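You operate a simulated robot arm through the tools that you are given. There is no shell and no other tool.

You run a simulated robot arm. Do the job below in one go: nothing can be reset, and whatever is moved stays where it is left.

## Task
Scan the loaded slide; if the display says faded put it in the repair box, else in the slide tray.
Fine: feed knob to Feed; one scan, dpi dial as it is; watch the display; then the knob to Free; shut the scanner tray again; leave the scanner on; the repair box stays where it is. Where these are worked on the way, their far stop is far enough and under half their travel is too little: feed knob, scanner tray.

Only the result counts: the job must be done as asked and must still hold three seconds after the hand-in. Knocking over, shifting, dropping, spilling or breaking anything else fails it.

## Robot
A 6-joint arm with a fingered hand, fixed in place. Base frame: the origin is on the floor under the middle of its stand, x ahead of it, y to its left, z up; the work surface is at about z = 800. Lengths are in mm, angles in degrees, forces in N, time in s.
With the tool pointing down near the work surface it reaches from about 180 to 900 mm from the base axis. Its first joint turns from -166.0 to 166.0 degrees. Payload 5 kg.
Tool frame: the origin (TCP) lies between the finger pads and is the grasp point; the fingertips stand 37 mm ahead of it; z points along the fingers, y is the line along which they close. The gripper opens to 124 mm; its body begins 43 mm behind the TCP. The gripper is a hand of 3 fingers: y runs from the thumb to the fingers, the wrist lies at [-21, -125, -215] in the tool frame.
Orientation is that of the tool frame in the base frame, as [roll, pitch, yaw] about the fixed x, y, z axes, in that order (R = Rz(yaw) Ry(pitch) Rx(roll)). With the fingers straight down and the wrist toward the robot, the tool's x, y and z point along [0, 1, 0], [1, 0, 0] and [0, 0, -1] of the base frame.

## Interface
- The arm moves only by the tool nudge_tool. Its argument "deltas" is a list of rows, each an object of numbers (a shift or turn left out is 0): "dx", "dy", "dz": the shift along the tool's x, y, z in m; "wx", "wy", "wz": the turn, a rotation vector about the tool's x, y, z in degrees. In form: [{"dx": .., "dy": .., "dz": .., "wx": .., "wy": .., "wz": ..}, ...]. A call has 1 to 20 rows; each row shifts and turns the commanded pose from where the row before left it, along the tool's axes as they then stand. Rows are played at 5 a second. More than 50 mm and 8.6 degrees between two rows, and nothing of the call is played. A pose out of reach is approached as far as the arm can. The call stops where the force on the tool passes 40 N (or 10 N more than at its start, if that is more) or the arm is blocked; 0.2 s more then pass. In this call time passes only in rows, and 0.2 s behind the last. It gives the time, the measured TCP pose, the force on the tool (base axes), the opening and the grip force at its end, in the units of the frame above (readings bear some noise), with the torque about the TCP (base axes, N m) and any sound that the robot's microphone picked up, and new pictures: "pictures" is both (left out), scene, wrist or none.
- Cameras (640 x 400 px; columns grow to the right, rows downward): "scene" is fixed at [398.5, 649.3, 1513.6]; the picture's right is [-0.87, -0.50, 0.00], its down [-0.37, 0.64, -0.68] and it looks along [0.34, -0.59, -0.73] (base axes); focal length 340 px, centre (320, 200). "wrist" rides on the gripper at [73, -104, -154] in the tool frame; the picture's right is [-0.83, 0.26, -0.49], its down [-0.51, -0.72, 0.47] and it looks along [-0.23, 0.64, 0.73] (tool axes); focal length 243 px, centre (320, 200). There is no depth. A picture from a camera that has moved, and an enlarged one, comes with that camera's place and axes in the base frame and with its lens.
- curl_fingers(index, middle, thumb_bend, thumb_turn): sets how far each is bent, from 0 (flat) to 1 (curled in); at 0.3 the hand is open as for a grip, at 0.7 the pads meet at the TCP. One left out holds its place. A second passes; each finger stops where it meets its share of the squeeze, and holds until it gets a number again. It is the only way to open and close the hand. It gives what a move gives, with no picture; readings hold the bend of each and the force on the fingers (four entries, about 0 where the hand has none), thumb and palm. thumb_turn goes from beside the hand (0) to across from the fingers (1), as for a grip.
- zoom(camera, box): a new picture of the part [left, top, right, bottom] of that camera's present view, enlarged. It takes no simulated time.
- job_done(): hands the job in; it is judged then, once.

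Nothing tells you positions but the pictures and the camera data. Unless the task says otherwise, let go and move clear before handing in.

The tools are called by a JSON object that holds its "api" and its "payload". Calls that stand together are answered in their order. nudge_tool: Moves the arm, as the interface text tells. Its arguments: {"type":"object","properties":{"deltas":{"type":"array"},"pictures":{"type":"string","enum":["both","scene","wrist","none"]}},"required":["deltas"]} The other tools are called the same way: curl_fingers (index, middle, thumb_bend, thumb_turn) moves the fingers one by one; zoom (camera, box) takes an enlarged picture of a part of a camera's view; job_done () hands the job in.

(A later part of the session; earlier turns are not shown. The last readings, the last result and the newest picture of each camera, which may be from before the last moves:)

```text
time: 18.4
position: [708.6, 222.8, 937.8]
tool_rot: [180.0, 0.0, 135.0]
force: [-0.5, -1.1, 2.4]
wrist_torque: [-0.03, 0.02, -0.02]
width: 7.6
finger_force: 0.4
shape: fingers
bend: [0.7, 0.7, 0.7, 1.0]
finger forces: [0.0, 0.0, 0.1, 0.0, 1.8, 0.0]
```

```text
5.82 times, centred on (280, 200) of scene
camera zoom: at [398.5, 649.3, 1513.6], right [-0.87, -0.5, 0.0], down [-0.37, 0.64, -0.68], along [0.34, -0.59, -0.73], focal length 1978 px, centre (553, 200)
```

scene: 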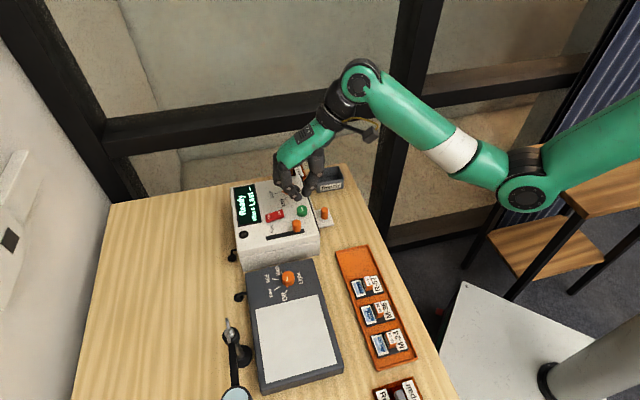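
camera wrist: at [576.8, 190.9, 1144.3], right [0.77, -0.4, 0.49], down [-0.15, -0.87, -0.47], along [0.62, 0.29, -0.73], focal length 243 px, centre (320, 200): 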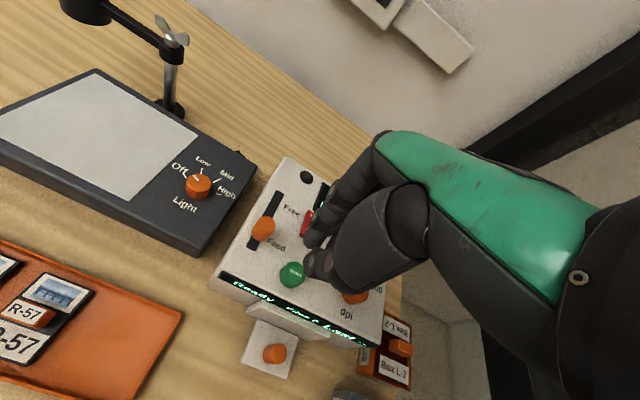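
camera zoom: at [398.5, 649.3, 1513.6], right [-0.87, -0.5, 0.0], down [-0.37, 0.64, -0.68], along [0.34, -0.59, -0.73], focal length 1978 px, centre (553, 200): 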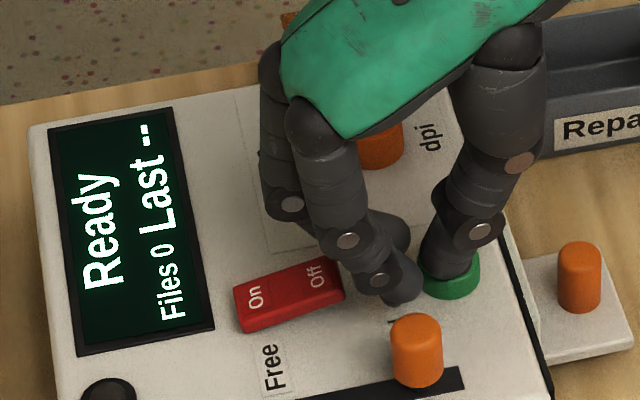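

{"api": "nudge_tool", "payload": {"deltas": [{"dz": 0.001}, {"dz": 0.001}], "pictures": "none"}}

{"api": "zoom", "payload": {"camera": "scene", "box": [225, 170, 335, 230]}}

```text
time: 19.0
position: [709.4, 222.0, 937.3]
tool_rot: [-179.9, 0.1, 135.1]
force: [-1.3, 1.5, 3.5]
wrist_torque: [-0.02, 0.09, 0.02]
width: 7.3
finger_force: 1.1
shape: fingers
bend: [0.7, 0.7, 0.7, 1.0]
finger forces: [0.1, 0.1, 0.0, 0.0, 3.4, 0.0]
heard: click
```

```text
5.82 times, centred on (280, 200) of scene
camera zoom: at [398.5, 649.3, 1513.6], right [-0.87, -0.5, 0.0], down [-0.37, 0.64, -0.68], along [0.34, -0.59, -0.73], focal length 1978 px, centre (553, 200)
```

zoom: 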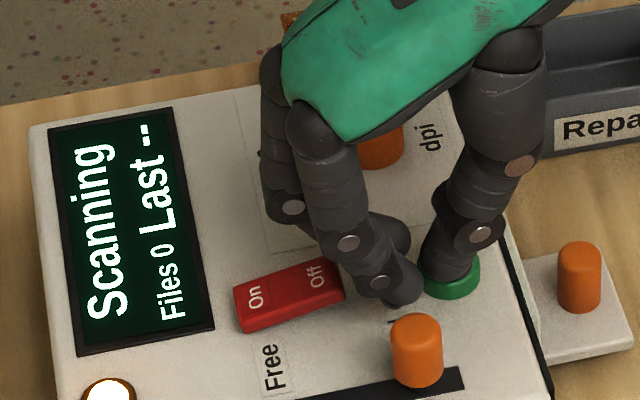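

There was a click and the display shows "Scanning", so I'll release the button straight up and watch the display.

{"api": "nudge_tool", "payload": {"deltas": [{"dz": -0.015}, {"dz": -0.03}, {"dz": -0.03}], "pictures": "none"}}

{"api": "zoom", "payload": {"camera": "scene", "box": [220, 170, 340, 250]}}

```text
time: 19.8
position: [710.5, 222.2, 1010.0]
tool_rot: [179.9, 0.0, 135.2]
force: [-1.2, 0.7, -0.7]
wrist_torque: [-0.01, 0.0, 0.0]
width: 7.3
finger_force: 0.2
shape: fingers
bend: [0.7, 0.7, 0.7, 1.0]
finger forces: [0.0, 0.1, 0.0, 0.1, 0.0, 0.0]
```

```text
5.00 times, centred on (280, 210) of scene
camera zoom: at [398.5, 649.3, 1513.6], right [-0.87, -0.5, 0.0], down [-0.37, 0.64, -0.68], along [0.34, -0.59, -0.73], focal length 1700 px, centre (520, 150)
```

zoom: 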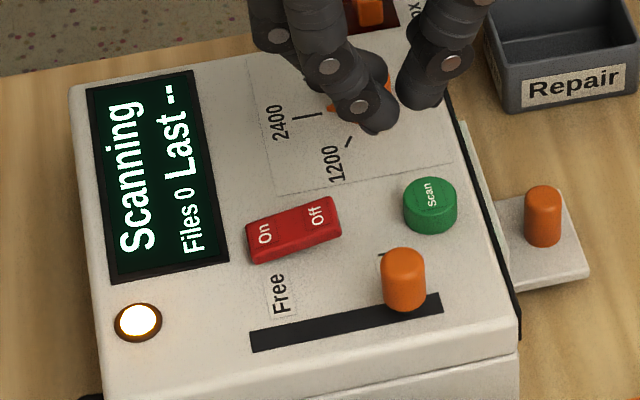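

It is still scanning. I'll wait while opening the hand and check the display often.

{"api": "curl_fingers", "payload": {"index": 0.54, "middle": 0.54, "thumb_bend": 0.54}}

{"api": "zoom", "payload": {"camera": "scene", "box": [220, 170, 340, 250]}}

```text
time: 20.8
position: [711.1, 222.3, 1010.4]
tool_rot: [-179.9, 0.0, 135.2]
force: [1.2, 0.3, 0.0]
wrist_torque: [-0.01, -0.01, -0.02]
width: 54.8
finger_force: 0.0
shape: fingers
bend: [0.54, 0.54, 0.54, 1.0]
finger forces: [0.0, 0.0, 0.0, 0.0, 0.0, 0.1]
```

```text
5.00 times, centred on (280, 210) of scene
camera zoom: at [398.5, 649.3, 1513.6], right [-0.87, -0.5, 0.0], down [-0.37, 0.64, -0.68], along [0.34, -0.59, -0.73], focal length 1700 px, centre (520, 150)
```

zoom: 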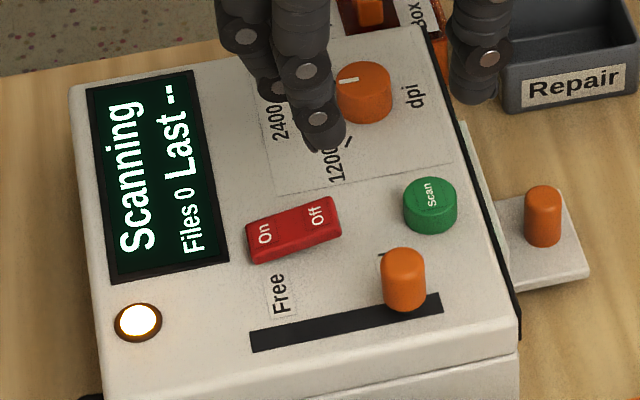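

{"api": "nudge_tool", "payload": {"deltas": [{"dx": 0.024, "dy": 0.0025, "dz": -0.01}, {"dx": 0.024, "dy": 0.0025, "dz": -0.01}], "pictures": "none"}}

{"api": "zoom", "payload": {"camera": "scene", "box": [220, 170, 340, 250]}}

```text
time: 21.4
position: [679.3, 260.6, 1030.4]
tool_rot: [-179.9, -0.1, 135.0]
force: [-0.9, -1.1, 0.8]
wrist_torque: [0.01, -0.02, 0.02]
width: 54.4
finger_force: 0.0
shape: fingers
bend: [0.54, 0.54, 0.54, 1.0]
finger forces: [0.1, 0.1, 0.0, 0.0, 0.0, 0.0]
```

```text
5.00 times, centred on (280, 210) of scene
camera zoom: at [398.5, 649.3, 1513.6], right [-0.87, -0.5, 0.0], down [-0.37, 0.64, -0.68], along [0.34, -0.59, -0.73], focal length 1700 px, centre (520, 150)
```

zoom: 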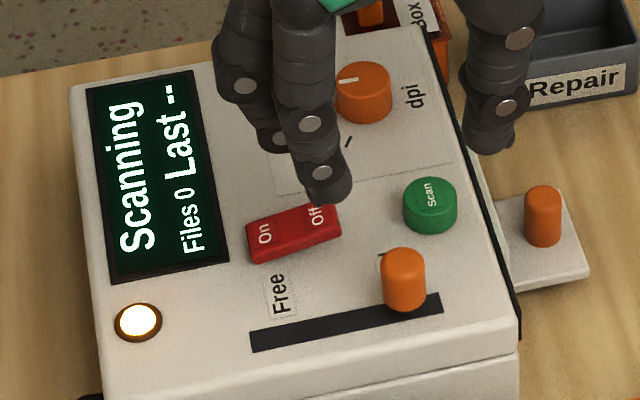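

{"api": "nudge_tool", "payload": {"deltas": [{"dz": 0.0}, {"dz": 0.0}, {"dz": 0.0}, {"dz": 0.0}, {"dz": 0.0}], "pictures": "none"}}

{"api": "zoom", "payload": {"camera": "scene", "box": [220, 170, 340, 250]}}

```text
time: 22.6
position: [680.0, 259.9, 1030.4]
tool_rot: [180.0, 0.0, 135.2]
force: [-0.4, 0.2, 0.4]
wrist_torque: [0.02, -0.05, 0.0]
width: 54.6
finger_force: 0.1
shape: fingers
bend: [0.54, 0.54, 0.54, 1.0]
finger forces: [0.0, 0.0, 0.0, 0.0, 0.1, 0.1]
```

```text
5.00 times, centred on (280, 210) of scene
camera zoom: at [398.5, 649.3, 1513.6], right [-0.87, -0.5, 0.0], down [-0.37, 0.64, -0.68], along [0.34, -0.59, -0.73], focal length 1700 px, centre (520, 150)
```

zoom: 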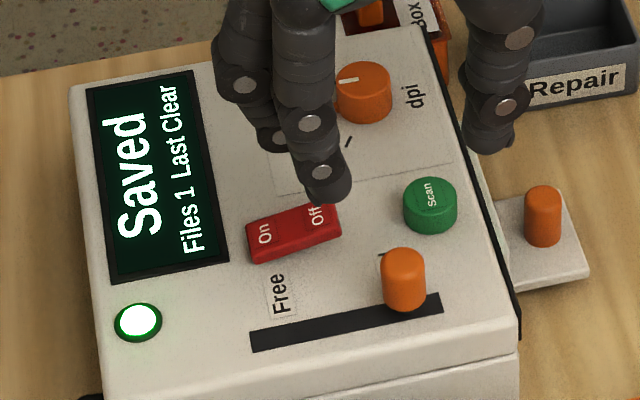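

The display reads "Saved – Files 1 – Last Clear", so the slide isn't faded and goes in the slide tray. Next I'll lower over the feed knob and return it to Free.

{"api": "nudge_tool", "payload": {"deltas": [{"dz": 0.03}, {"dz": 0.03}, {"dz": 0.02}], "pictures": "none"}}

{"api": "curl_fingers", "payload": {"index": 0.68, "middle": 0.68, "thumb_bend": 0.68}}

{"api": "zoom", "payload": {"camera": "scene", "box": [210, 150, 338, 260]}}

```text
time: 23.4
position: [679.7, 261.0, 949.9]
tool_rot: [180.0, 0.0, 135.2]
force: [-0.3, -0.3, 0.6]
wrist_torque: [0.0, 0.0, -0.02]
width: 54.6
finger_force: 0.1
shape: fingers
bend: [0.54, 0.54, 0.54, 1.0]
finger forces: [0.0, 0.1, 0.0, 0.0, 0.0, 0.1]
```

```text
time: 24.4
position: [678.9, 261.3, 950.0]
tool_rot: [179.9, 0.0, 135.0]
force: [3.8, 3.6, -1.1]
wrist_torque: [0.1, -0.05, 0.04]
width: 19.7
finger_force: 2.8
shape: fingers
bend: [0.65, 0.66, 0.67, 1.0]
finger forces: [3.5, 2.3, 0.1, 0.0, 0.7, 0.0]
```

```text
3.64 times, centred on (274, 205) of scene
camera zoom: at [398.5, 649.3, 1513.6], right [-0.87, -0.5, 0.0], down [-0.37, 0.64, -0.68], along [0.34, -0.59, -0.73], focal length 1236 px, centre (487, 182)
```

zoom: 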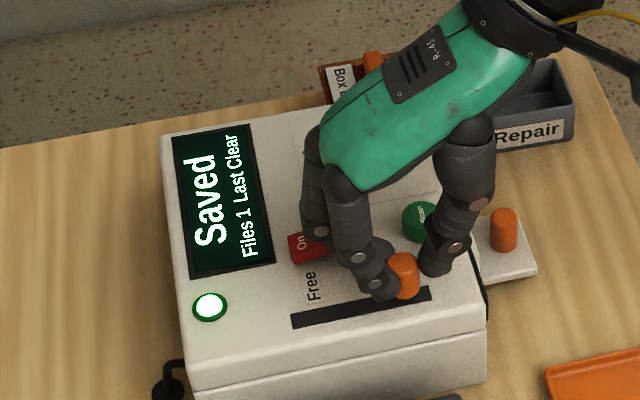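

The knob is gripped, so I'll drag it back toward Free (tool +y).

{"api": "nudge_tool", "payload": {"deltas": [{"dy": 0.008}, {"dy": 0.008}, {"dy": 0.008}, {"dy": 0.008}, {"dy": 0.008}, {"dy": 0.008}, {"dy": 0.006}], "pictures": "none"}}

{"api": "zoom", "payload": {"camera": "scene", "box": [210, 150, 338, 260]}}

```text
time: 26.0
position: [717.8, 298.4, 951.0]
tool_rot: [-179.9, 0.0, 135.0]
force: [0.6, 1.4, -1.2]
wrist_torque: [0.0, 0.02, 0.02]
width: 18.8
finger_force: 2.9
shape: fingers
bend: [0.66, 0.67, 0.66, 1.0]
finger forces: [2.8, 1.2, 0.0, 0.0, 2.2, 0.1]
```

```text
3.64 times, centred on (274, 205) of scene
camera zoom: at [398.5, 649.3, 1513.6], right [-0.87, -0.5, 0.0], down [-0.37, 0.64, -0.68], along [0.34, -0.59, -0.73], focal length 1236 px, centre (487, 182)
```

zoom: 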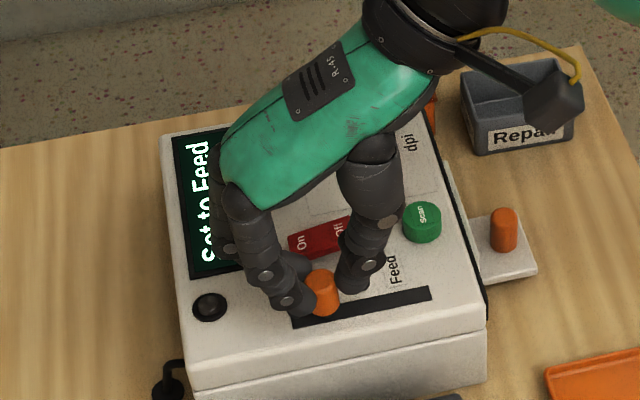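

{"api": "nudge_tool", "payload": {"deltas": [{"dy": 0.003}, {"dy": 0.003}, {"dy": 0.003}], "pictures": "none"}}

{"api": "zoom", "payload": {"camera": "scene", "box": [210, 150, 338, 260]}}

```text
time: 26.8
position: [724.8, 304.5, 950.9]
tool_rot: [-179.9, 0.0, 135.0]
force: [-4.6, -3.1, 1.6]
wrist_torque: [-0.1, 0.16, -0.01]
width: 19.4
finger_force: 3.5
shape: fingers
bend: [0.67, 0.68, 0.65, 1.0]
finger forces: [0.6, 0.1, 0.0, 0.0, 5.8, 0.0]
```

```text
3.64 times, centred on (274, 205) of scene
camera zoom: at [398.5, 649.3, 1513.6], right [-0.87, -0.5, 0.0], down [-0.37, 0.64, -0.68], along [0.34, -0.59, -0.73], focal length 1236 px, centre (487, 182)
```

zoom: 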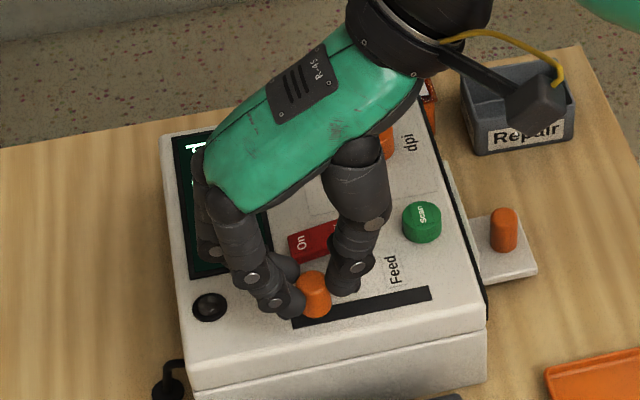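

The knob is back against the Free stop. I'll release it, lift, move over toward the tray peg and turn the hand 90° so the fingers close across the pull direction.

{"api": "nudge_tool", "payload": {"deltas": [{"dy": -0.002}], "pictures": "none"}}

{"api": "curl_fingers", "payload": {"index": 0.54, "middle": 0.54, "thumb_bend": 0.54}}

{"api": "nudge_tool", "payload": {"deltas": [{"dz": -0.02}, {"dz": -0.04}, {"dz": -0.04}, {"dx": -0.038, "dy": -0.045}, {"dx": -0.038, "dy": -0.045}, {"wz": 8}, {"wz": 8}, {"wz": 8}, {"wz": 8}, {"wz": 8}, {"wz": 8}, {"wz": 8}, {"wz": 8}, {"wz": 8}, {"wz": 8}, {"wz": 8}, {"wz": 2}]}}

{"api": "zoom", "payload": {"camera": "scene", "box": [210, 150, 350, 260]}}

```text
time: 27.2
position: [722.4, 303.6, 951.1]
tool_rot: [-180.0, 0.0, 135.0]
force: [-2.2, 0.5, 1.0]
wrist_torque: [-0.04, 0.1, -0.04]
width: 18.8
finger_force: 2.0
shape: fingers
bend: [0.67, 0.68, 0.65, 1.0]
finger forces: [1.5, 0.3, 0.1, 0.0, 3.4, 0.1]
```

```text
time: 28.2
position: [722.6, 303.8, 950.9]
tool_rot: [-180.0, 0.0, 135.0]
force: [-0.2, -0.6, 0.2]
wrist_torque: [0.0, 0.0, 0.0]
width: 54.6
finger_force: 0.0
shape: fingers
bend: [0.54, 0.54, 0.54, 1.0]
finger forces: [0.0, 0.0, 0.1, 0.1, 0.1, 0.0]
```

```text
refused: row 4 steps farther than a row can; nothing moved
```

```text
3.64 times, centred on (280, 205) of scene
camera zoom: at [398.5, 649.3, 1513.6], right [-0.87, -0.5, 0.0], down [-0.37, 0.64, -0.68], along [0.34, -0.59, -0.73], focal length 1236 px, centre (466, 182)
```

zoom: 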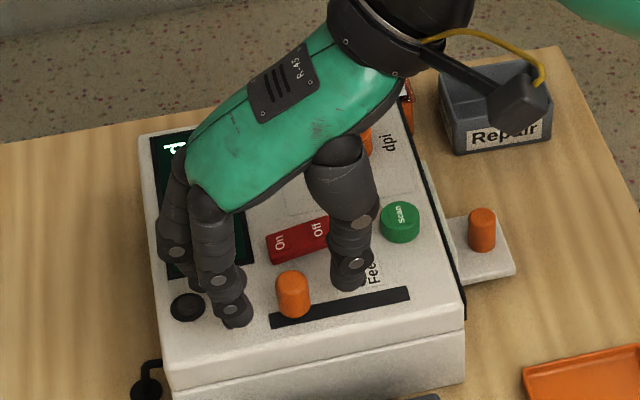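

The row was too long and nothing moved, so I'll resend it in shorter steps.

{"api": "nudge_tool", "payload": {"deltas": [{"dz": -0.02}, {"dz": -0.04}, {"dz": -0.04}, {"dx": -0.0197, "dy": -0.0354}, {"dx": -0.0197, "dy": -0.0354}, {"dx": -0.0197, "dy": -0.0354}, {"dx": -0.0197, "dy": -0.0354}, {"wz": 8}, {"wz": 8}, {"wz": 8}, {"wz": 8}, {"wz": 8}, {"wz": 8}, {"wz": 8}, {"wz": 8}, {"wz": 8}, {"wz": 8}, {"wz": 8}, {"wz": 2}]}}

{"api": "zoom", "payload": {"camera": "scene", "box": [210, 150, 350, 260]}}

```text
time: 32.2
position: [677.5, 147.5, 1050.1]
tool_rot: [-179.9, 0.1, 45.0]
force: [-0.2, -0.8, 0.3]
wrist_torque: [0.01, -0.04, -0.01]
width: 55.0
finger_force: 0.1
shape: fingers
bend: [0.54, 0.54, 0.54, 1.0]
finger forces: [0.1, 0.0, 0.1, 0.1, 0.0, 0.0]
camera wrist: at [655.7, 273.2, 1204.5], right [-0.4, -0.77, 0.49], down [-0.87, 0.15, -0.47], along [0.29, -0.62, -0.73], focal length 243 px, centre (320, 200)
```

scene: 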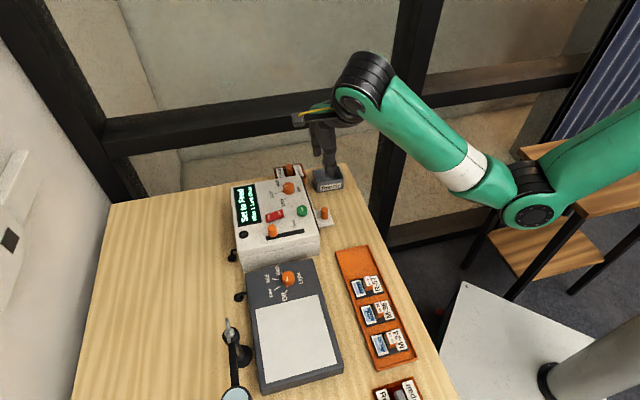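
wrist: 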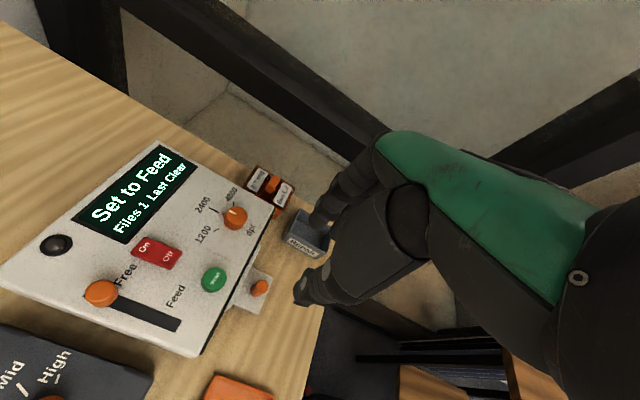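

```text
3.64 times, centred on (280, 205) of scene
camera zoom: at [398.5, 649.3, 1513.6], right [-0.87, -0.5, 0.0], down [-0.37, 0.64, -0.68], along [0.34, -0.59, -0.73], focal length 1236 px, centre (466, 182)
```

zoom: 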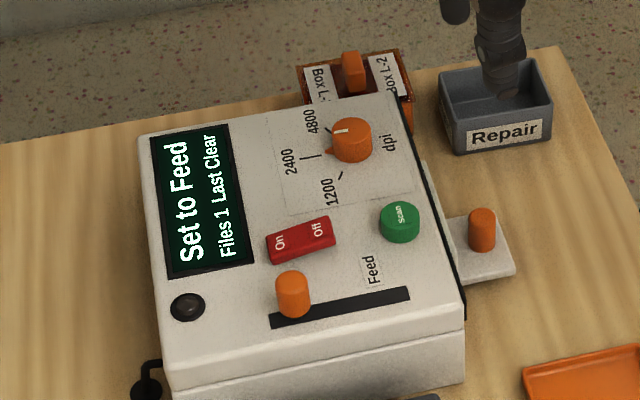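

The display now shows "Set to Feed – Files 1 – Last Clear". Next I'll measure the tray peg from both cameras.

{"api": "zoom", "payload": {"camera": "scene", "box": [295, 180, 355, 240]}}

{"api": "zoom", "payload": {"camera": "wrist", "box": [200, 240, 320, 340]}}

```text
6.67 times, centred on (325, 210) of scene
camera zoom: at [398.5, 649.3, 1513.6], right [-0.87, -0.5, 0.0], down [-0.37, 0.64, -0.68], along [0.34, -0.59, -0.73], focal length 2266 px, centre (287, 133)
```

zoom: 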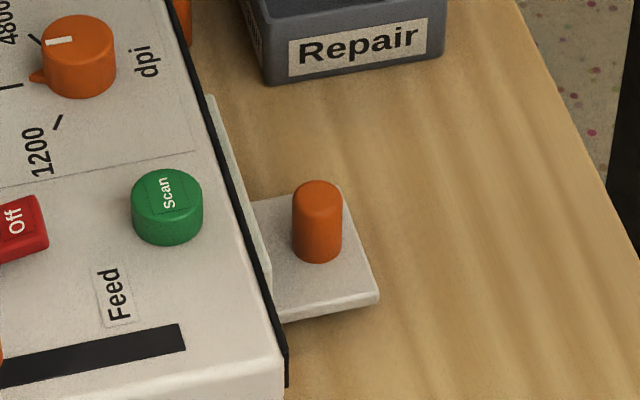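

```text
4.00 times, centred on (260, 290) of wrist
camera zoom: at [655.7, 273.2, 1204.5], right [-0.4, -0.77, 0.49], down [-0.87, 0.15, -0.47], along [0.29, -0.62, -0.73], focal length 970 px, centre (560, -160)
```

zoom: 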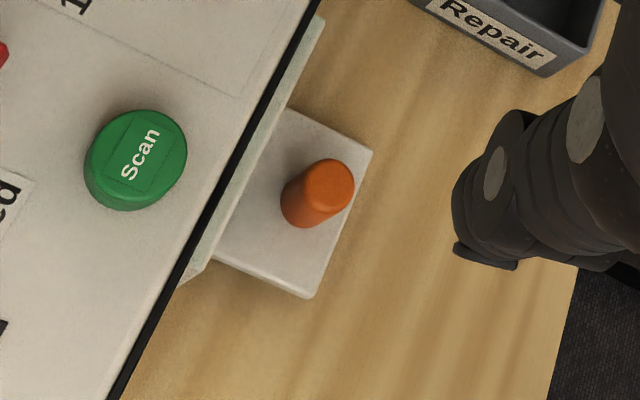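

I estimate the peg centre at [681.5, 142] and its height at z 822 to 855. I'll centre over it and descend partway.

{"api": "nudge_tool", "payload": {"deltas": [{"dx": -0.001, "dy": 0.0067, "dz": 0.03}, {"dz": 0.04}, {"dz": 0.04}, {"dz": 0.03}]}}

{"api": "zoom", "payload": {"camera": "scene", "box": [280, 150, 360, 240]}}

{"api": "zoom", "payload": {"camera": "wrist", "box": [200, 160, 400, 340]}}

```text
time: 33.2
position: [682.6, 142.3, 910.4]
tool_rot: [180.0, 0.1, 45.0]
force: [0.5, 0.2, 0.7]
wrist_torque: [0.0, 0.01, 0.02]
width: 54.9
finger_force: 0.1
shape: fingers
bend: [0.54, 0.54, 0.54, 1.0]
finger forces: [0.1, 0.0, 0.1, 0.0, 0.0, 0.0]
camera wrist: at [660.3, 267.6, 1064.5], right [-0.4, -0.77, 0.49], down [-0.87, 0.15, -0.47], along [0.29, -0.62, -0.73], focal length 243 px, centre (320, 200)
```

scene: 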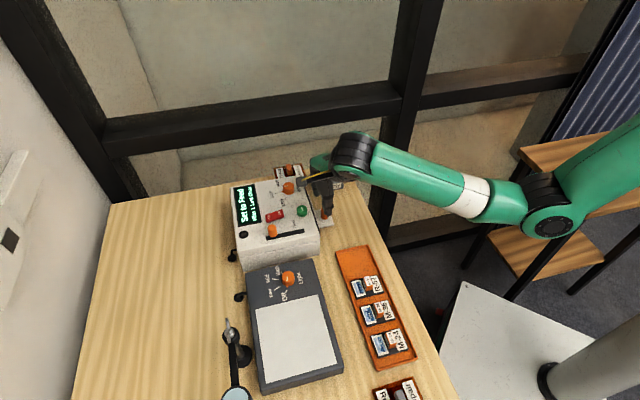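
wrist: 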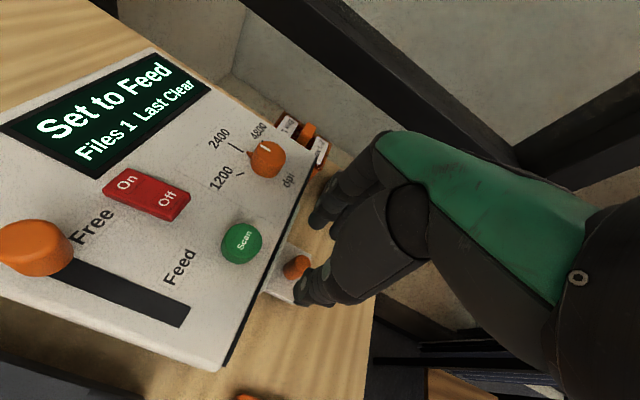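

```text
4.44 times, centred on (320, 195) of scene
camera zoom: at [398.5, 649.3, 1513.6], right [-0.87, -0.5, 0.0], down [-0.37, 0.64, -0.68], along [0.34, -0.59, -0.73], focal length 1511 px, centre (320, 222)
```

zoom: 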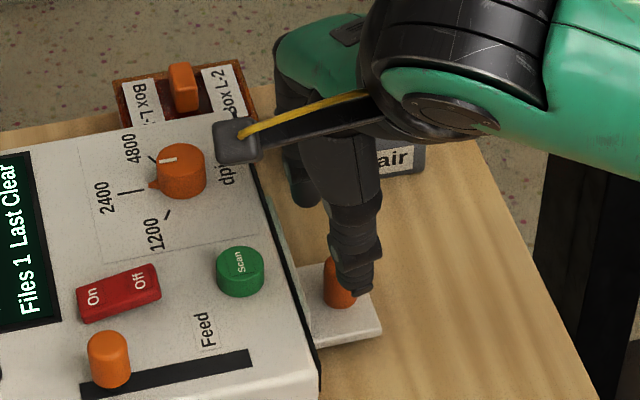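

```text
2.22 times, centred on (300, 250) of wrist
camera zoom: at [660.3, 267.6, 1064.5], right [-0.4, -0.77, 0.49], down [-0.87, 0.15, -0.47], along [0.29, -0.62, -0.73], focal length 539 px, centre (364, 89)
```

zoom: 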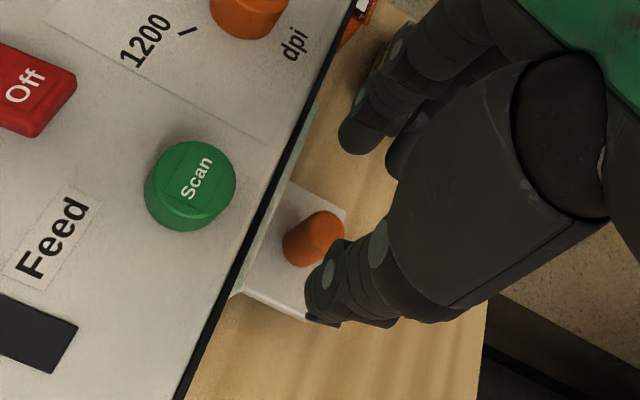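

The peg looks about 3 mm nearer the scanner than the finger line. I'll shift slightly and descend around it.

{"api": "nudge_tool", "payload": {"deltas": [{"dx": 0.0025, "dz": 0.01}, {"dz": 0.015}, {"dz": 0.01}], "pictures": "none"}}

{"api": "zoom", "payload": {"camera": "scene", "box": [280, 150, 360, 240]}}

{"api": "zoom", "payload": {"camera": "wrist", "box": [240, 180, 400, 320]}}

```text
time: 34.0
position: [684.2, 143.0, 876.3]
tool_rot: [180.0, 0.1, 45.2]
force: [0.1, -0.7, -0.2]
wrist_torque: [0.02, -0.01, 0.01]
width: 54.8
finger_force: 0.1
shape: fingers
bend: [0.54, 0.54, 0.54, 1.0]
finger forces: [0.1, 0.0, 0.0, 0.0, 0.1, 0.0]
```

```text
4.44 times, centred on (320, 195) of scene
camera zoom: at [398.5, 649.3, 1513.6], right [-0.87, -0.5, 0.0], down [-0.37, 0.64, -0.68], along [0.34, -0.59, -0.73], focal length 1511 px, centre (320, 222)
```

zoom: 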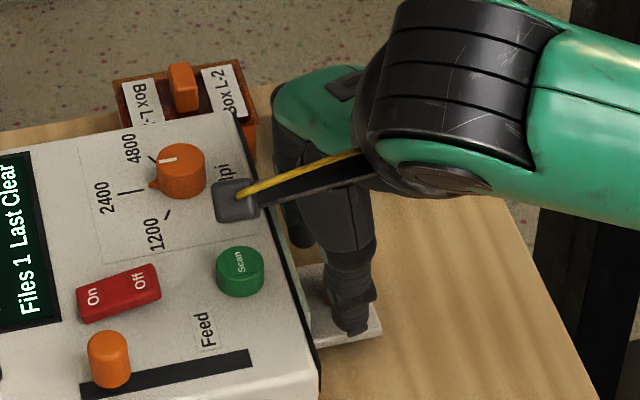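

```text
2.86 times, centred on (320, 250) of wrist
camera zoom: at [661.6, 269.4, 1029.8], right [-0.4, -0.77, 0.49], down [-0.87, 0.15, -0.47], along [0.29, -0.62, -0.73], focal length 693 px, centre (320, 57)
```

zoom: 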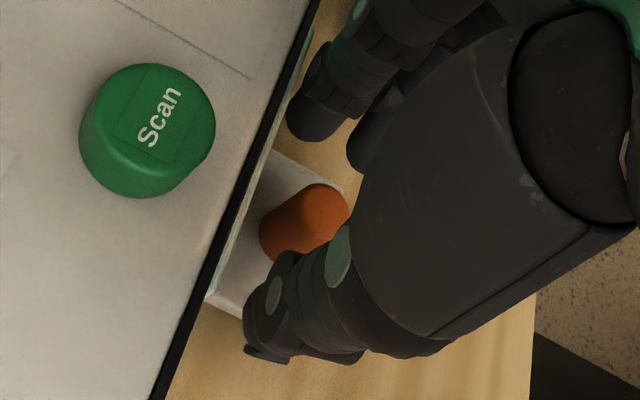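

The peg is now between the fingertips, so I'll close on it.

{"api": "curl_fingers", "payload": {"index": 0.74, "middle": 0.74, "thumb_bend": 0.74}}

{"api": "zoom", "payload": {"camera": "wrist", "box": [240, 180, 400, 320]}}

{"api": "zoom", "payload": {"camera": "scene", "box": [280, 150, 360, 240]}}

```text
time: 35.0
position: [684.9, 143.2, 876.7]
tool_rot: [179.9, 0.1, 45.0]
force: [6.6, -7.0, 1.4]
wrist_torque: [-0.2, -0.23, 0.08]
width: 6.2
finger_force: 14.6
shape: fingers
bend: [0.73, 0.65, 0.7, 1.0]
finger forces: [9.1, 13.0, 0.1, 0.0, 7.5, 0.0]
```

```text
2.86 times, centred on (320, 250) of wrist
camera zoom: at [661.9, 269.0, 1030.1], right [-0.4, -0.77, 0.49], down [-0.87, 0.15, -0.47], along [0.29, -0.62, -0.73], focal length 693 px, centre (320, 57)
```

zoom: 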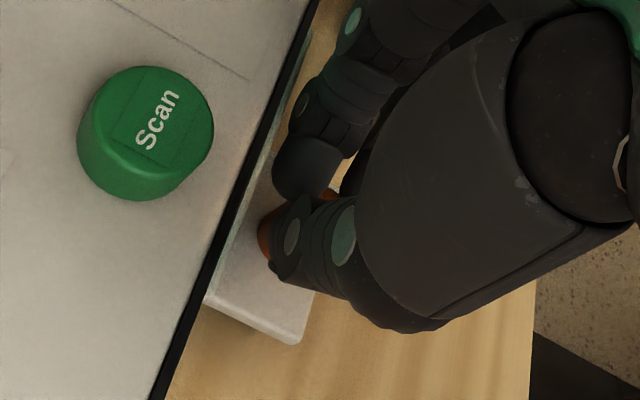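

```text
4.44 times, centred on (320, 195) of scene
camera zoom: at [398.5, 649.3, 1513.6], right [-0.87, -0.5, 0.0], down [-0.37, 0.64, -0.68], along [0.34, -0.59, -0.73], focal length 1511 px, centre (320, 222)
```

zoom: 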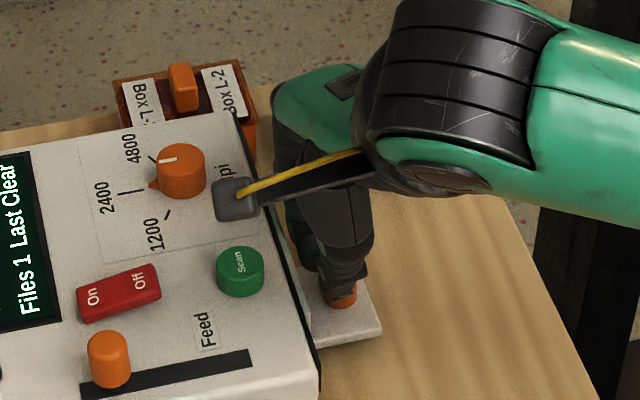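

The index finger has wrapped behind the peg on the scanner side, which gives a positive hook for pulling. I'll pull the tray out in small steps.

{"api": "nudge_tool", "payload": {"deltas": [{"dx": -0.005}, {"dx": -0.005}, {"dx": -0.005}, {"dx": -0.005}], "pictures": "both"}}

{"api": "zoom", "payload": {"camera": "scene", "box": [280, 150, 360, 240]}}

{"api": "zoom", "payload": {"camera": "wrist", "box": [240, 180, 400, 320]}}

```text
time: 36.0
position: [669.5, 128.9, 875.7]
tool_rot: [179.9, 0.0, 44.9]
force: [6.5, -7.2, 7.7]
wrist_torque: [-0.3, -0.3, 0.04]
width: 6.2
finger_force: 17.4
shape: fingers
bend: [0.73, 0.65, 0.7, 1.0]
finger forces: [10.8, 14.8, 0.0, 0.1, 8.7, 0.1]
camera wrist: at [647.5, 254.7, 1029.8], right [-0.4, -0.77, 0.49], down [-0.87, 0.15, -0.47], along [0.29, -0.62, -0.73], focal length 243 px, centre (320, 200)
```

scene: 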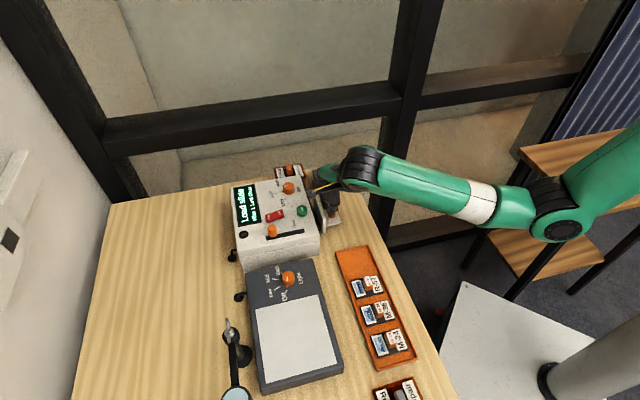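
wrist: 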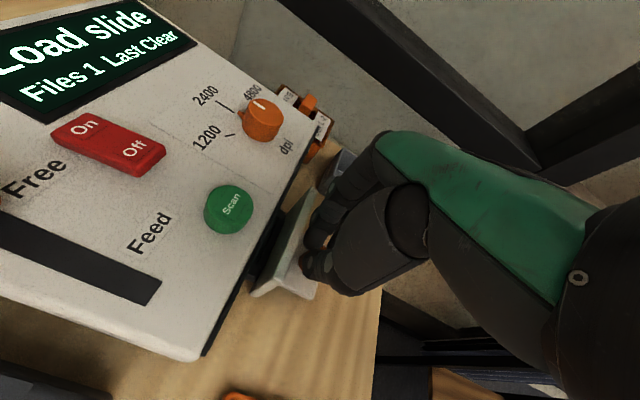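

```text
4.44 times, centred on (320, 195) of scene
camera zoom: at [398.5, 649.3, 1513.6], right [-0.87, -0.5, 0.0], down [-0.37, 0.64, -0.68], along [0.34, -0.59, -0.73], focal length 1511 px, centre (320, 222)
```

zoom: 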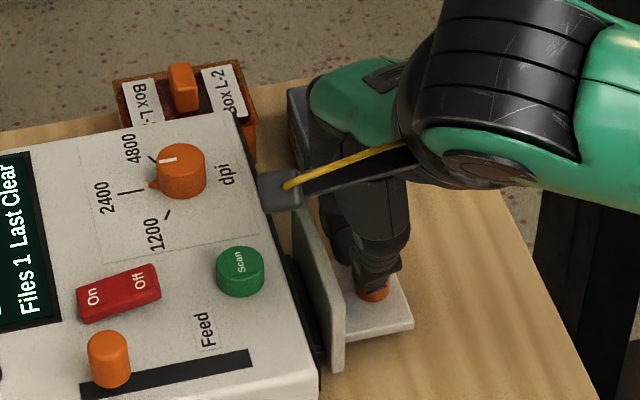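

```text
2.86 times, centred on (320, 250) of wrist
camera zoom: at [647.5, 254.7, 1029.8], right [-0.4, -0.77, 0.49], down [-0.87, 0.15, -0.47], along [0.29, -0.62, -0.73], focal length 693 px, centre (320, 57)
```

zoom: 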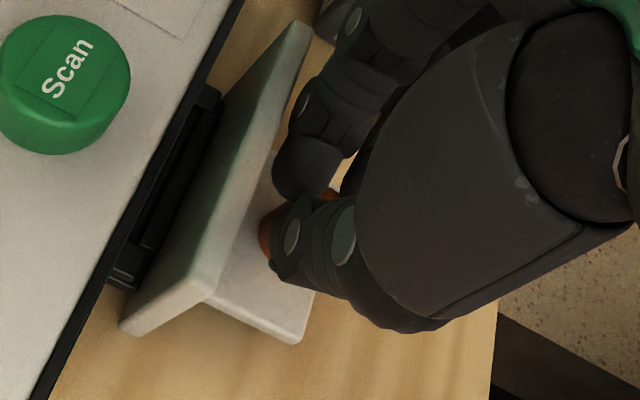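

The tray is sliding out, so I'll keep pulling.

{"api": "nudge_tool", "payload": {"deltas": [{"dx": -0.006}, {"dx": -0.006}, {"dx": -0.006}, {"dx": -0.006}, {"dx": -0.006}], "pictures": "none"}}

{"api": "zoom", "payload": {"camera": "scene", "box": [280, 150, 380, 240]}}

{"api": "zoom", "payload": {"camera": "wrist", "box": [160, 160, 400, 360]}}

```text
time: 37.2
position: [648.4, 107.4, 876.3]
tool_rot: [-180.0, 0.0, 45.0]
force: [7.5, -7.3, 8.6]
wrist_torque: [-0.32, -0.34, 0.09]
width: 6.2
finger_force: 16.4
shape: fingers
bend: [0.73, 0.65, 0.71, 1.0]
finger forces: [10.8, 15.2, 0.0, 0.0, 8.5, 0.1]
```

```text
4.44 times, centred on (330, 195) of scene
camera zoom: at [398.5, 649.3, 1513.6], right [-0.87, -0.5, 0.0], down [-0.37, 0.64, -0.68], along [0.34, -0.59, -0.73], focal length 1511 px, centre (276, 222)
```

zoom: 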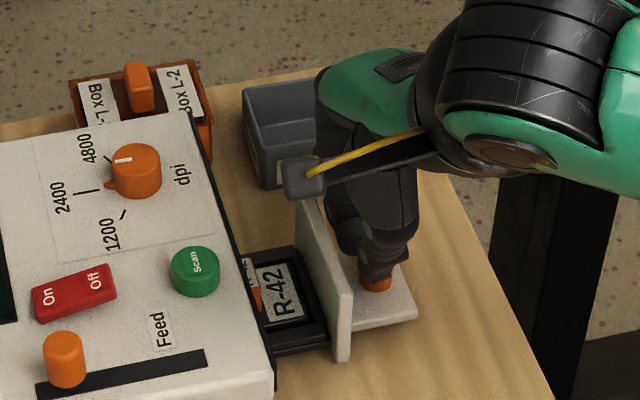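

```text
2.00 times, centred on (280, 260) of wrist
camera zoom: at [626.2, 233.5, 1029.8], right [-0.4, -0.77, 0.49], down [-0.87, 0.15, -0.47], along [0.29, -0.62, -0.73], focal length 485 px, centre (400, 80)
```

zoom: 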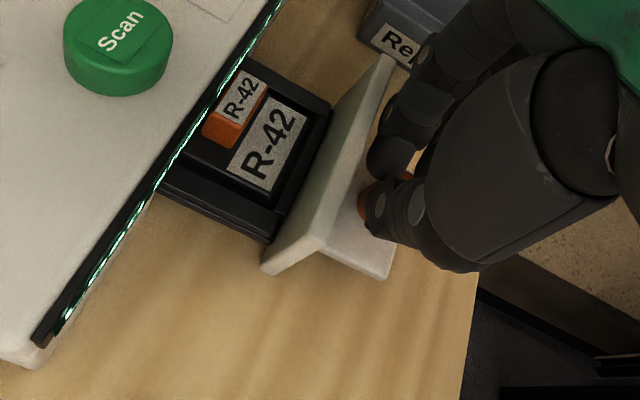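

Slide R-42 is coming into view, and I'll pull further toward the stop.

{"api": "nudge_tool", "payload": {"deltas": [{"dx": -0.006}, {"dx": -0.006}, {"dx": -0.006}, {"dx": -0.005}], "pictures": "none"}}

{"api": "zoom", "payload": {"camera": "scene", "box": [280, 150, 380, 240]}}

{"api": "zoom", "payload": {"camera": "wrist", "box": [160, 160, 400, 360]}}

```text
time: 38.2
position: [632.7, 92.2, 875.8]
tool_rot: [-180.0, 0.0, 44.9]
force: [7.7, -7.9, 8.3]
wrist_torque: [-0.31, -0.28, 0.08]
width: 6.0
finger_force: 17.0
shape: fingers
bend: [0.73, 0.65, 0.71, 1.0]
finger forces: [10.6, 15.0, 0.0, 0.0, 8.0, 0.0]
```

```text
4.44 times, centred on (330, 195) of scene
camera zoom: at [398.5, 649.3, 1513.6], right [-0.87, -0.5, 0.0], down [-0.37, 0.64, -0.68], along [0.34, -0.59, -0.73], focal length 1511 px, centre (276, 222)
```

zoom: 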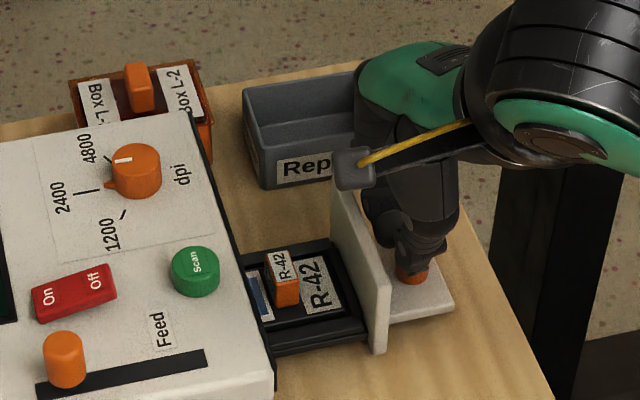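

```text
2.00 times, centred on (280, 260) of wrist
camera zoom: at [609.9, 217.3, 1029.9], right [-0.4, -0.77, 0.49], down [-0.87, 0.15, -0.47], along [0.29, -0.62, -0.73], focal length 485 px, centre (400, 80)
```

zoom: 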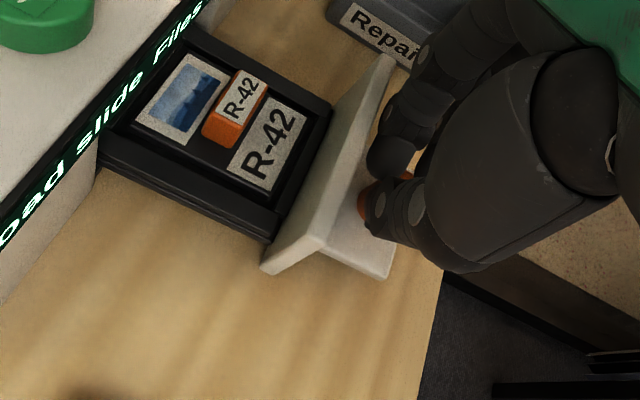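

{"api": "nudge_tool", "payload": {"deltas": [{"dx": -0.005}, {"dx": -0.005}, {"dx": -0.005}, {"dx": -0.005}], "pictures": "none"}}

{"api": "zoom", "payload": {"camera": "scene", "box": [280, 150, 380, 240]}}

{"api": "zoom", "payload": {"camera": "wrist", "box": [160, 160, 400, 360]}}

```text
time: 39.2
position: [618.8, 77.2, 875.3]
tool_rot: [-180.0, -0.1, 45.1]
force: [13.7, -4.3, 6.2]
wrist_torque: [-0.18, -0.52, 0.12]
width: 6.1
finger_force: 16.7
shape: fingers
bend: [0.73, 0.65, 0.71, 1.0]
finger forces: [12.9, 13.5, 0.0, 0.0, 7.6, 0.0]
```

```text
4.44 times, centred on (330, 195) of scene
camera zoom: at [398.5, 649.3, 1513.6], right [-0.87, -0.5, 0.0], down [-0.37, 0.64, -0.68], along [0.34, -0.59, -0.73], focal length 1511 px, centre (276, 222)
```

zoom: 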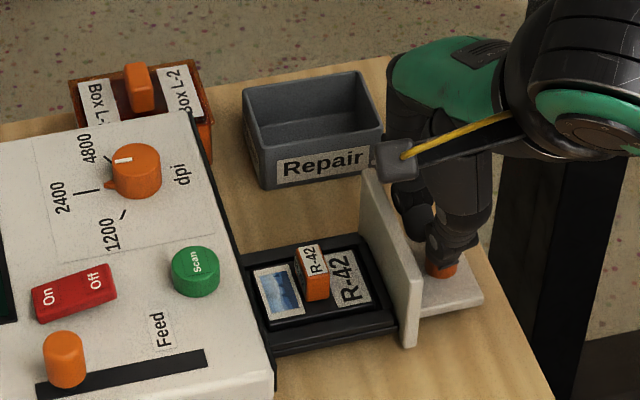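

```text
2.00 times, centred on (280, 260) of wrist
camera zoom: at [596.0, 203.8, 1030.0], right [-0.4, -0.77, 0.49], down [-0.87, 0.15, -0.47], along [0.29, -0.62, -0.73], focal length 485 px, centre (400, 80)
```

zoom: 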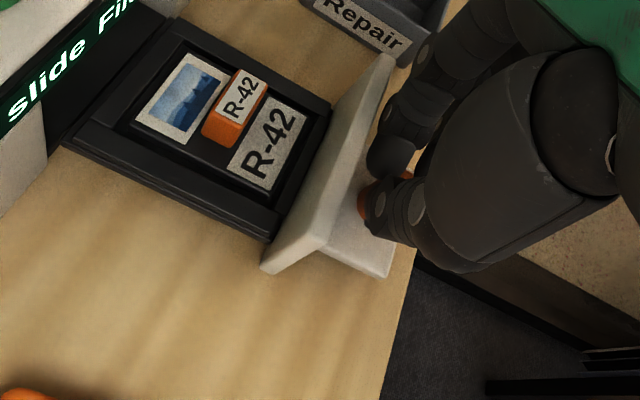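

{"api": "nudge_tool", "payload": {"deltas": [{"dx": -0.003}, {"dx": -0.002}], "pictures": "none"}}

{"api": "zoom", "payload": {"camera": "scene", "box": [280, 150, 380, 240]}}

```text
time: 39.8
position: [617.2, 77.2, 876.3]
tool_rot: [179.8, -0.3, 45.4]
force: [25.8, 18.3, 1.9]
wrist_torque: [0.68, -0.95, 0.33]
width: 6.0
finger_force: 25.1
shape: fingers
bend: [0.73, 0.72, 0.71, 1.0]
finger forces: [32.8, 10.2, 0.0, 0.0, 7.2, 0.0]
```

```text
4.44 times, centred on (330, 195) of scene
camera zoom: at [398.5, 649.3, 1513.6], right [-0.87, -0.5, 0.0], down [-0.37, 0.64, -0.68], along [0.34, -0.59, -0.73], focal length 1511 px, centre (276, 222)
```

zoom: 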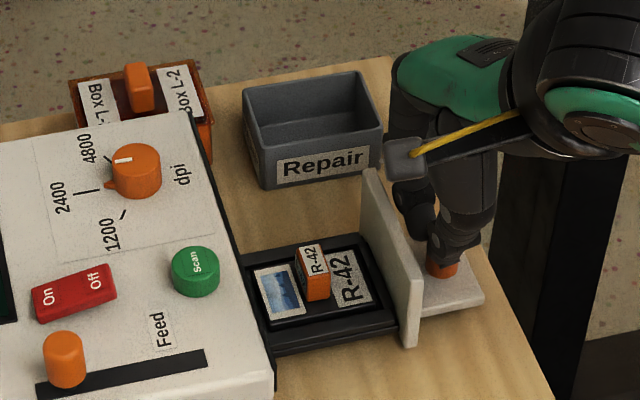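

The tray is at its far stop. I'll ease off, open the fingers and lift straight up.

{"api": "nudge_tool", "payload": {"deltas": [{"dx": 0.004}], "pictures": "none"}}

{"api": "curl_fingers", "payload": {"index": 0.54, "middle": 0.54, "thumb_bend": 0.54}}

{"api": "nudge_tool", "payload": {"deltas": [{"dz": -0.02}, {"dz": -0.04}, {"dz": -0.04}, {"dz": -0.04}]}}

{"api": "zoom", "payload": {"camera": "scene", "box": [280, 150, 380, 240]}}

{"api": "zoom", "payload": {"camera": "wrist", "box": [160, 160, 400, 360]}}

```text
time: 40.2
position: [617.3, 76.2, 875.8]
tool_rot: [179.9, 0.1, 45.0]
force: [12.0, 6.8, 13.3]
wrist_torque: [0.24, -0.47, 0.16]
width: 5.8
finger_force: 26.6
shape: fingers
bend: [0.73, 0.72, 0.71, 1.0]
finger forces: [24.9, 15.4, 0.1, 0.0, 13.3, 0.0]
```

```text
time: 41.2
position: [618.7, 76.8, 875.0]
tool_rot: [-179.9, 0.2, 45.0]
force: [1.0, -0.1, 0.1]
wrist_torque: [0.05, -0.02, 0.02]
width: 54.5
finger_force: 0.1
shape: fingers
bend: [0.54, 0.54, 0.54, 1.0]
finger forces: [0.0, 0.0, 0.0, 0.1, 0.0, 0.0]
```

```text
time: 42.2
position: [616.9, 76.7, 1015.0]
tool_rot: [179.9, 0.1, 45.1]
force: [-0.1, 0.1, 0.0]
wrist_torque: [0.01, 0.02, -0.03]
width: 54.7
finger_force: 0.0
shape: fingers
bend: [0.54, 0.54, 0.54, 1.0]
finger forces: [0.0, 0.0, 0.1, 0.0, 0.0, 0.0]
camera wrist: at [595.3, 202.3, 1169.4], right [-0.4, -0.77, 0.49], down [-0.87, 0.15, -0.47], along [0.29, -0.62, -0.73], focal length 243 px, centre (320, 200)
```

scene: 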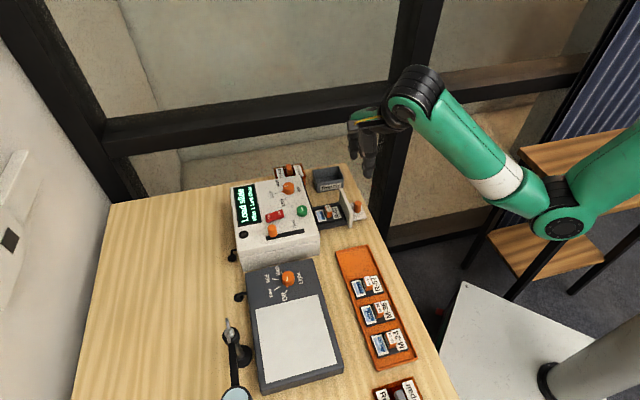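
wrist: 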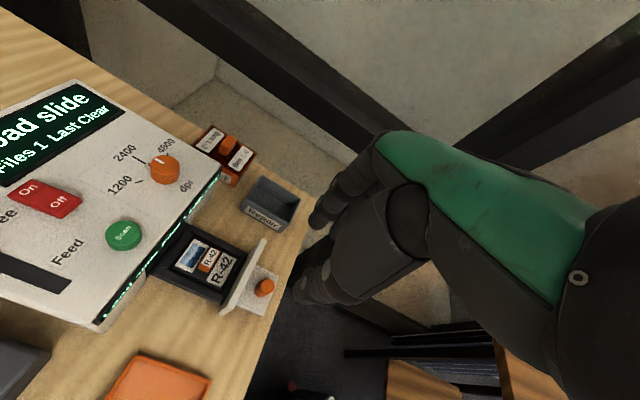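

```text
4.44 times, centred on (330, 195) of scene
camera zoom: at [398.5, 649.3, 1513.6], right [-0.87, -0.5, 0.0], down [-0.37, 0.64, -0.68], along [0.34, -0.59, -0.73], focal length 1511 px, centre (276, 222)
```

zoom: 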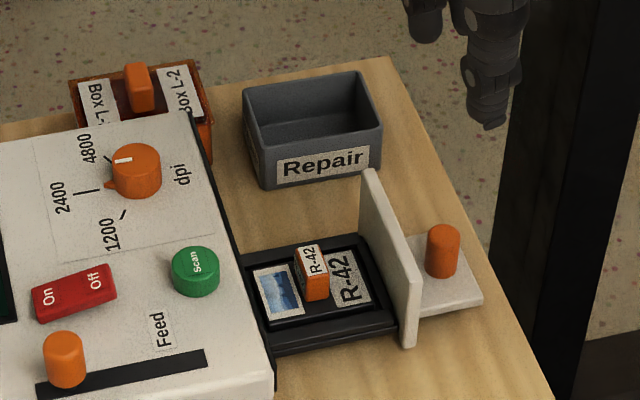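

```text
2.00 times, centred on (280, 260) of wrist
camera zoom: at [595.3, 202.3, 1169.4], right [-0.4, -0.77, 0.49], down [-0.87, 0.15, -0.47], along [0.29, -0.62, -0.73], focal length 485 px, centre (400, 80)
```

zoom: 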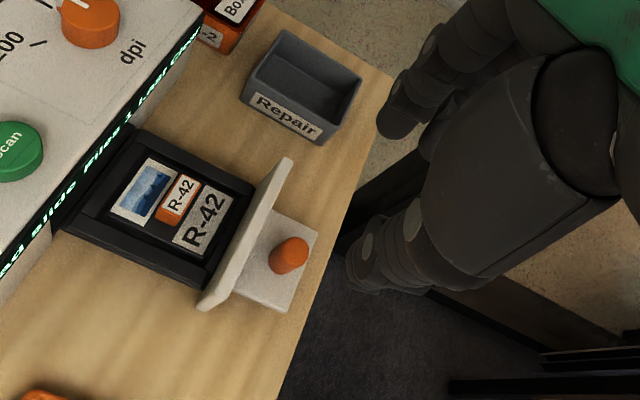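

The tray is fully open with slide R-42 exposed, and its orange handle block is at about [673, 134, 855]. I'll zoom in for a precise fix before grasping it.

{"api": "zoom", "payload": {"camera": "scene", "box": [310, 195, 360, 230]}}

{"api": "zoom", "payload": {"camera": "wrist", "box": [170, 210, 290, 320]}}

```text
11.43 times, centred on (335, 212) of scene
camera zoom: at [398.5, 649.3, 1513.6], right [-0.87, -0.5, 0.0], down [-0.37, 0.64, -0.68], along [0.34, -0.59, -0.73], focal length 3885 px, centre (149, 57)
```

zoom: 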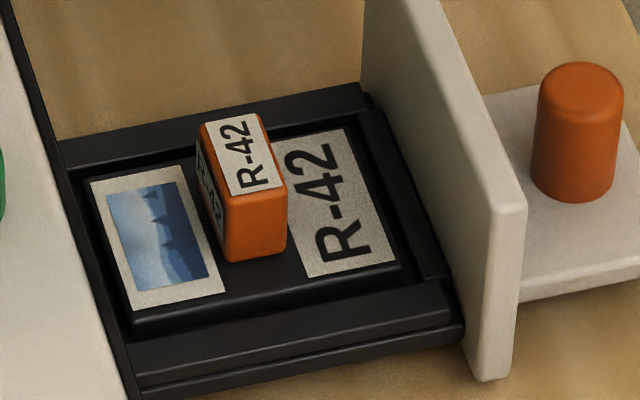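

```text
3.64 times, centred on (230, 265) of wrist
camera zoom: at [595.3, 202.3, 1169.4], right [-0.4, -0.77, 0.49], down [-0.87, 0.15, -0.47], along [0.29, -0.62, -0.73], focal length 882 px, centre (647, -36)
```

zoom: 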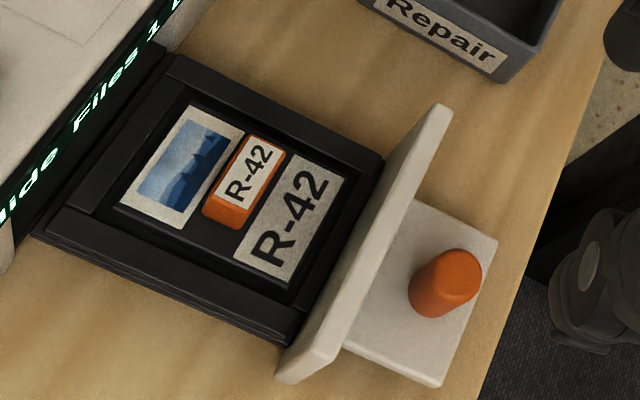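

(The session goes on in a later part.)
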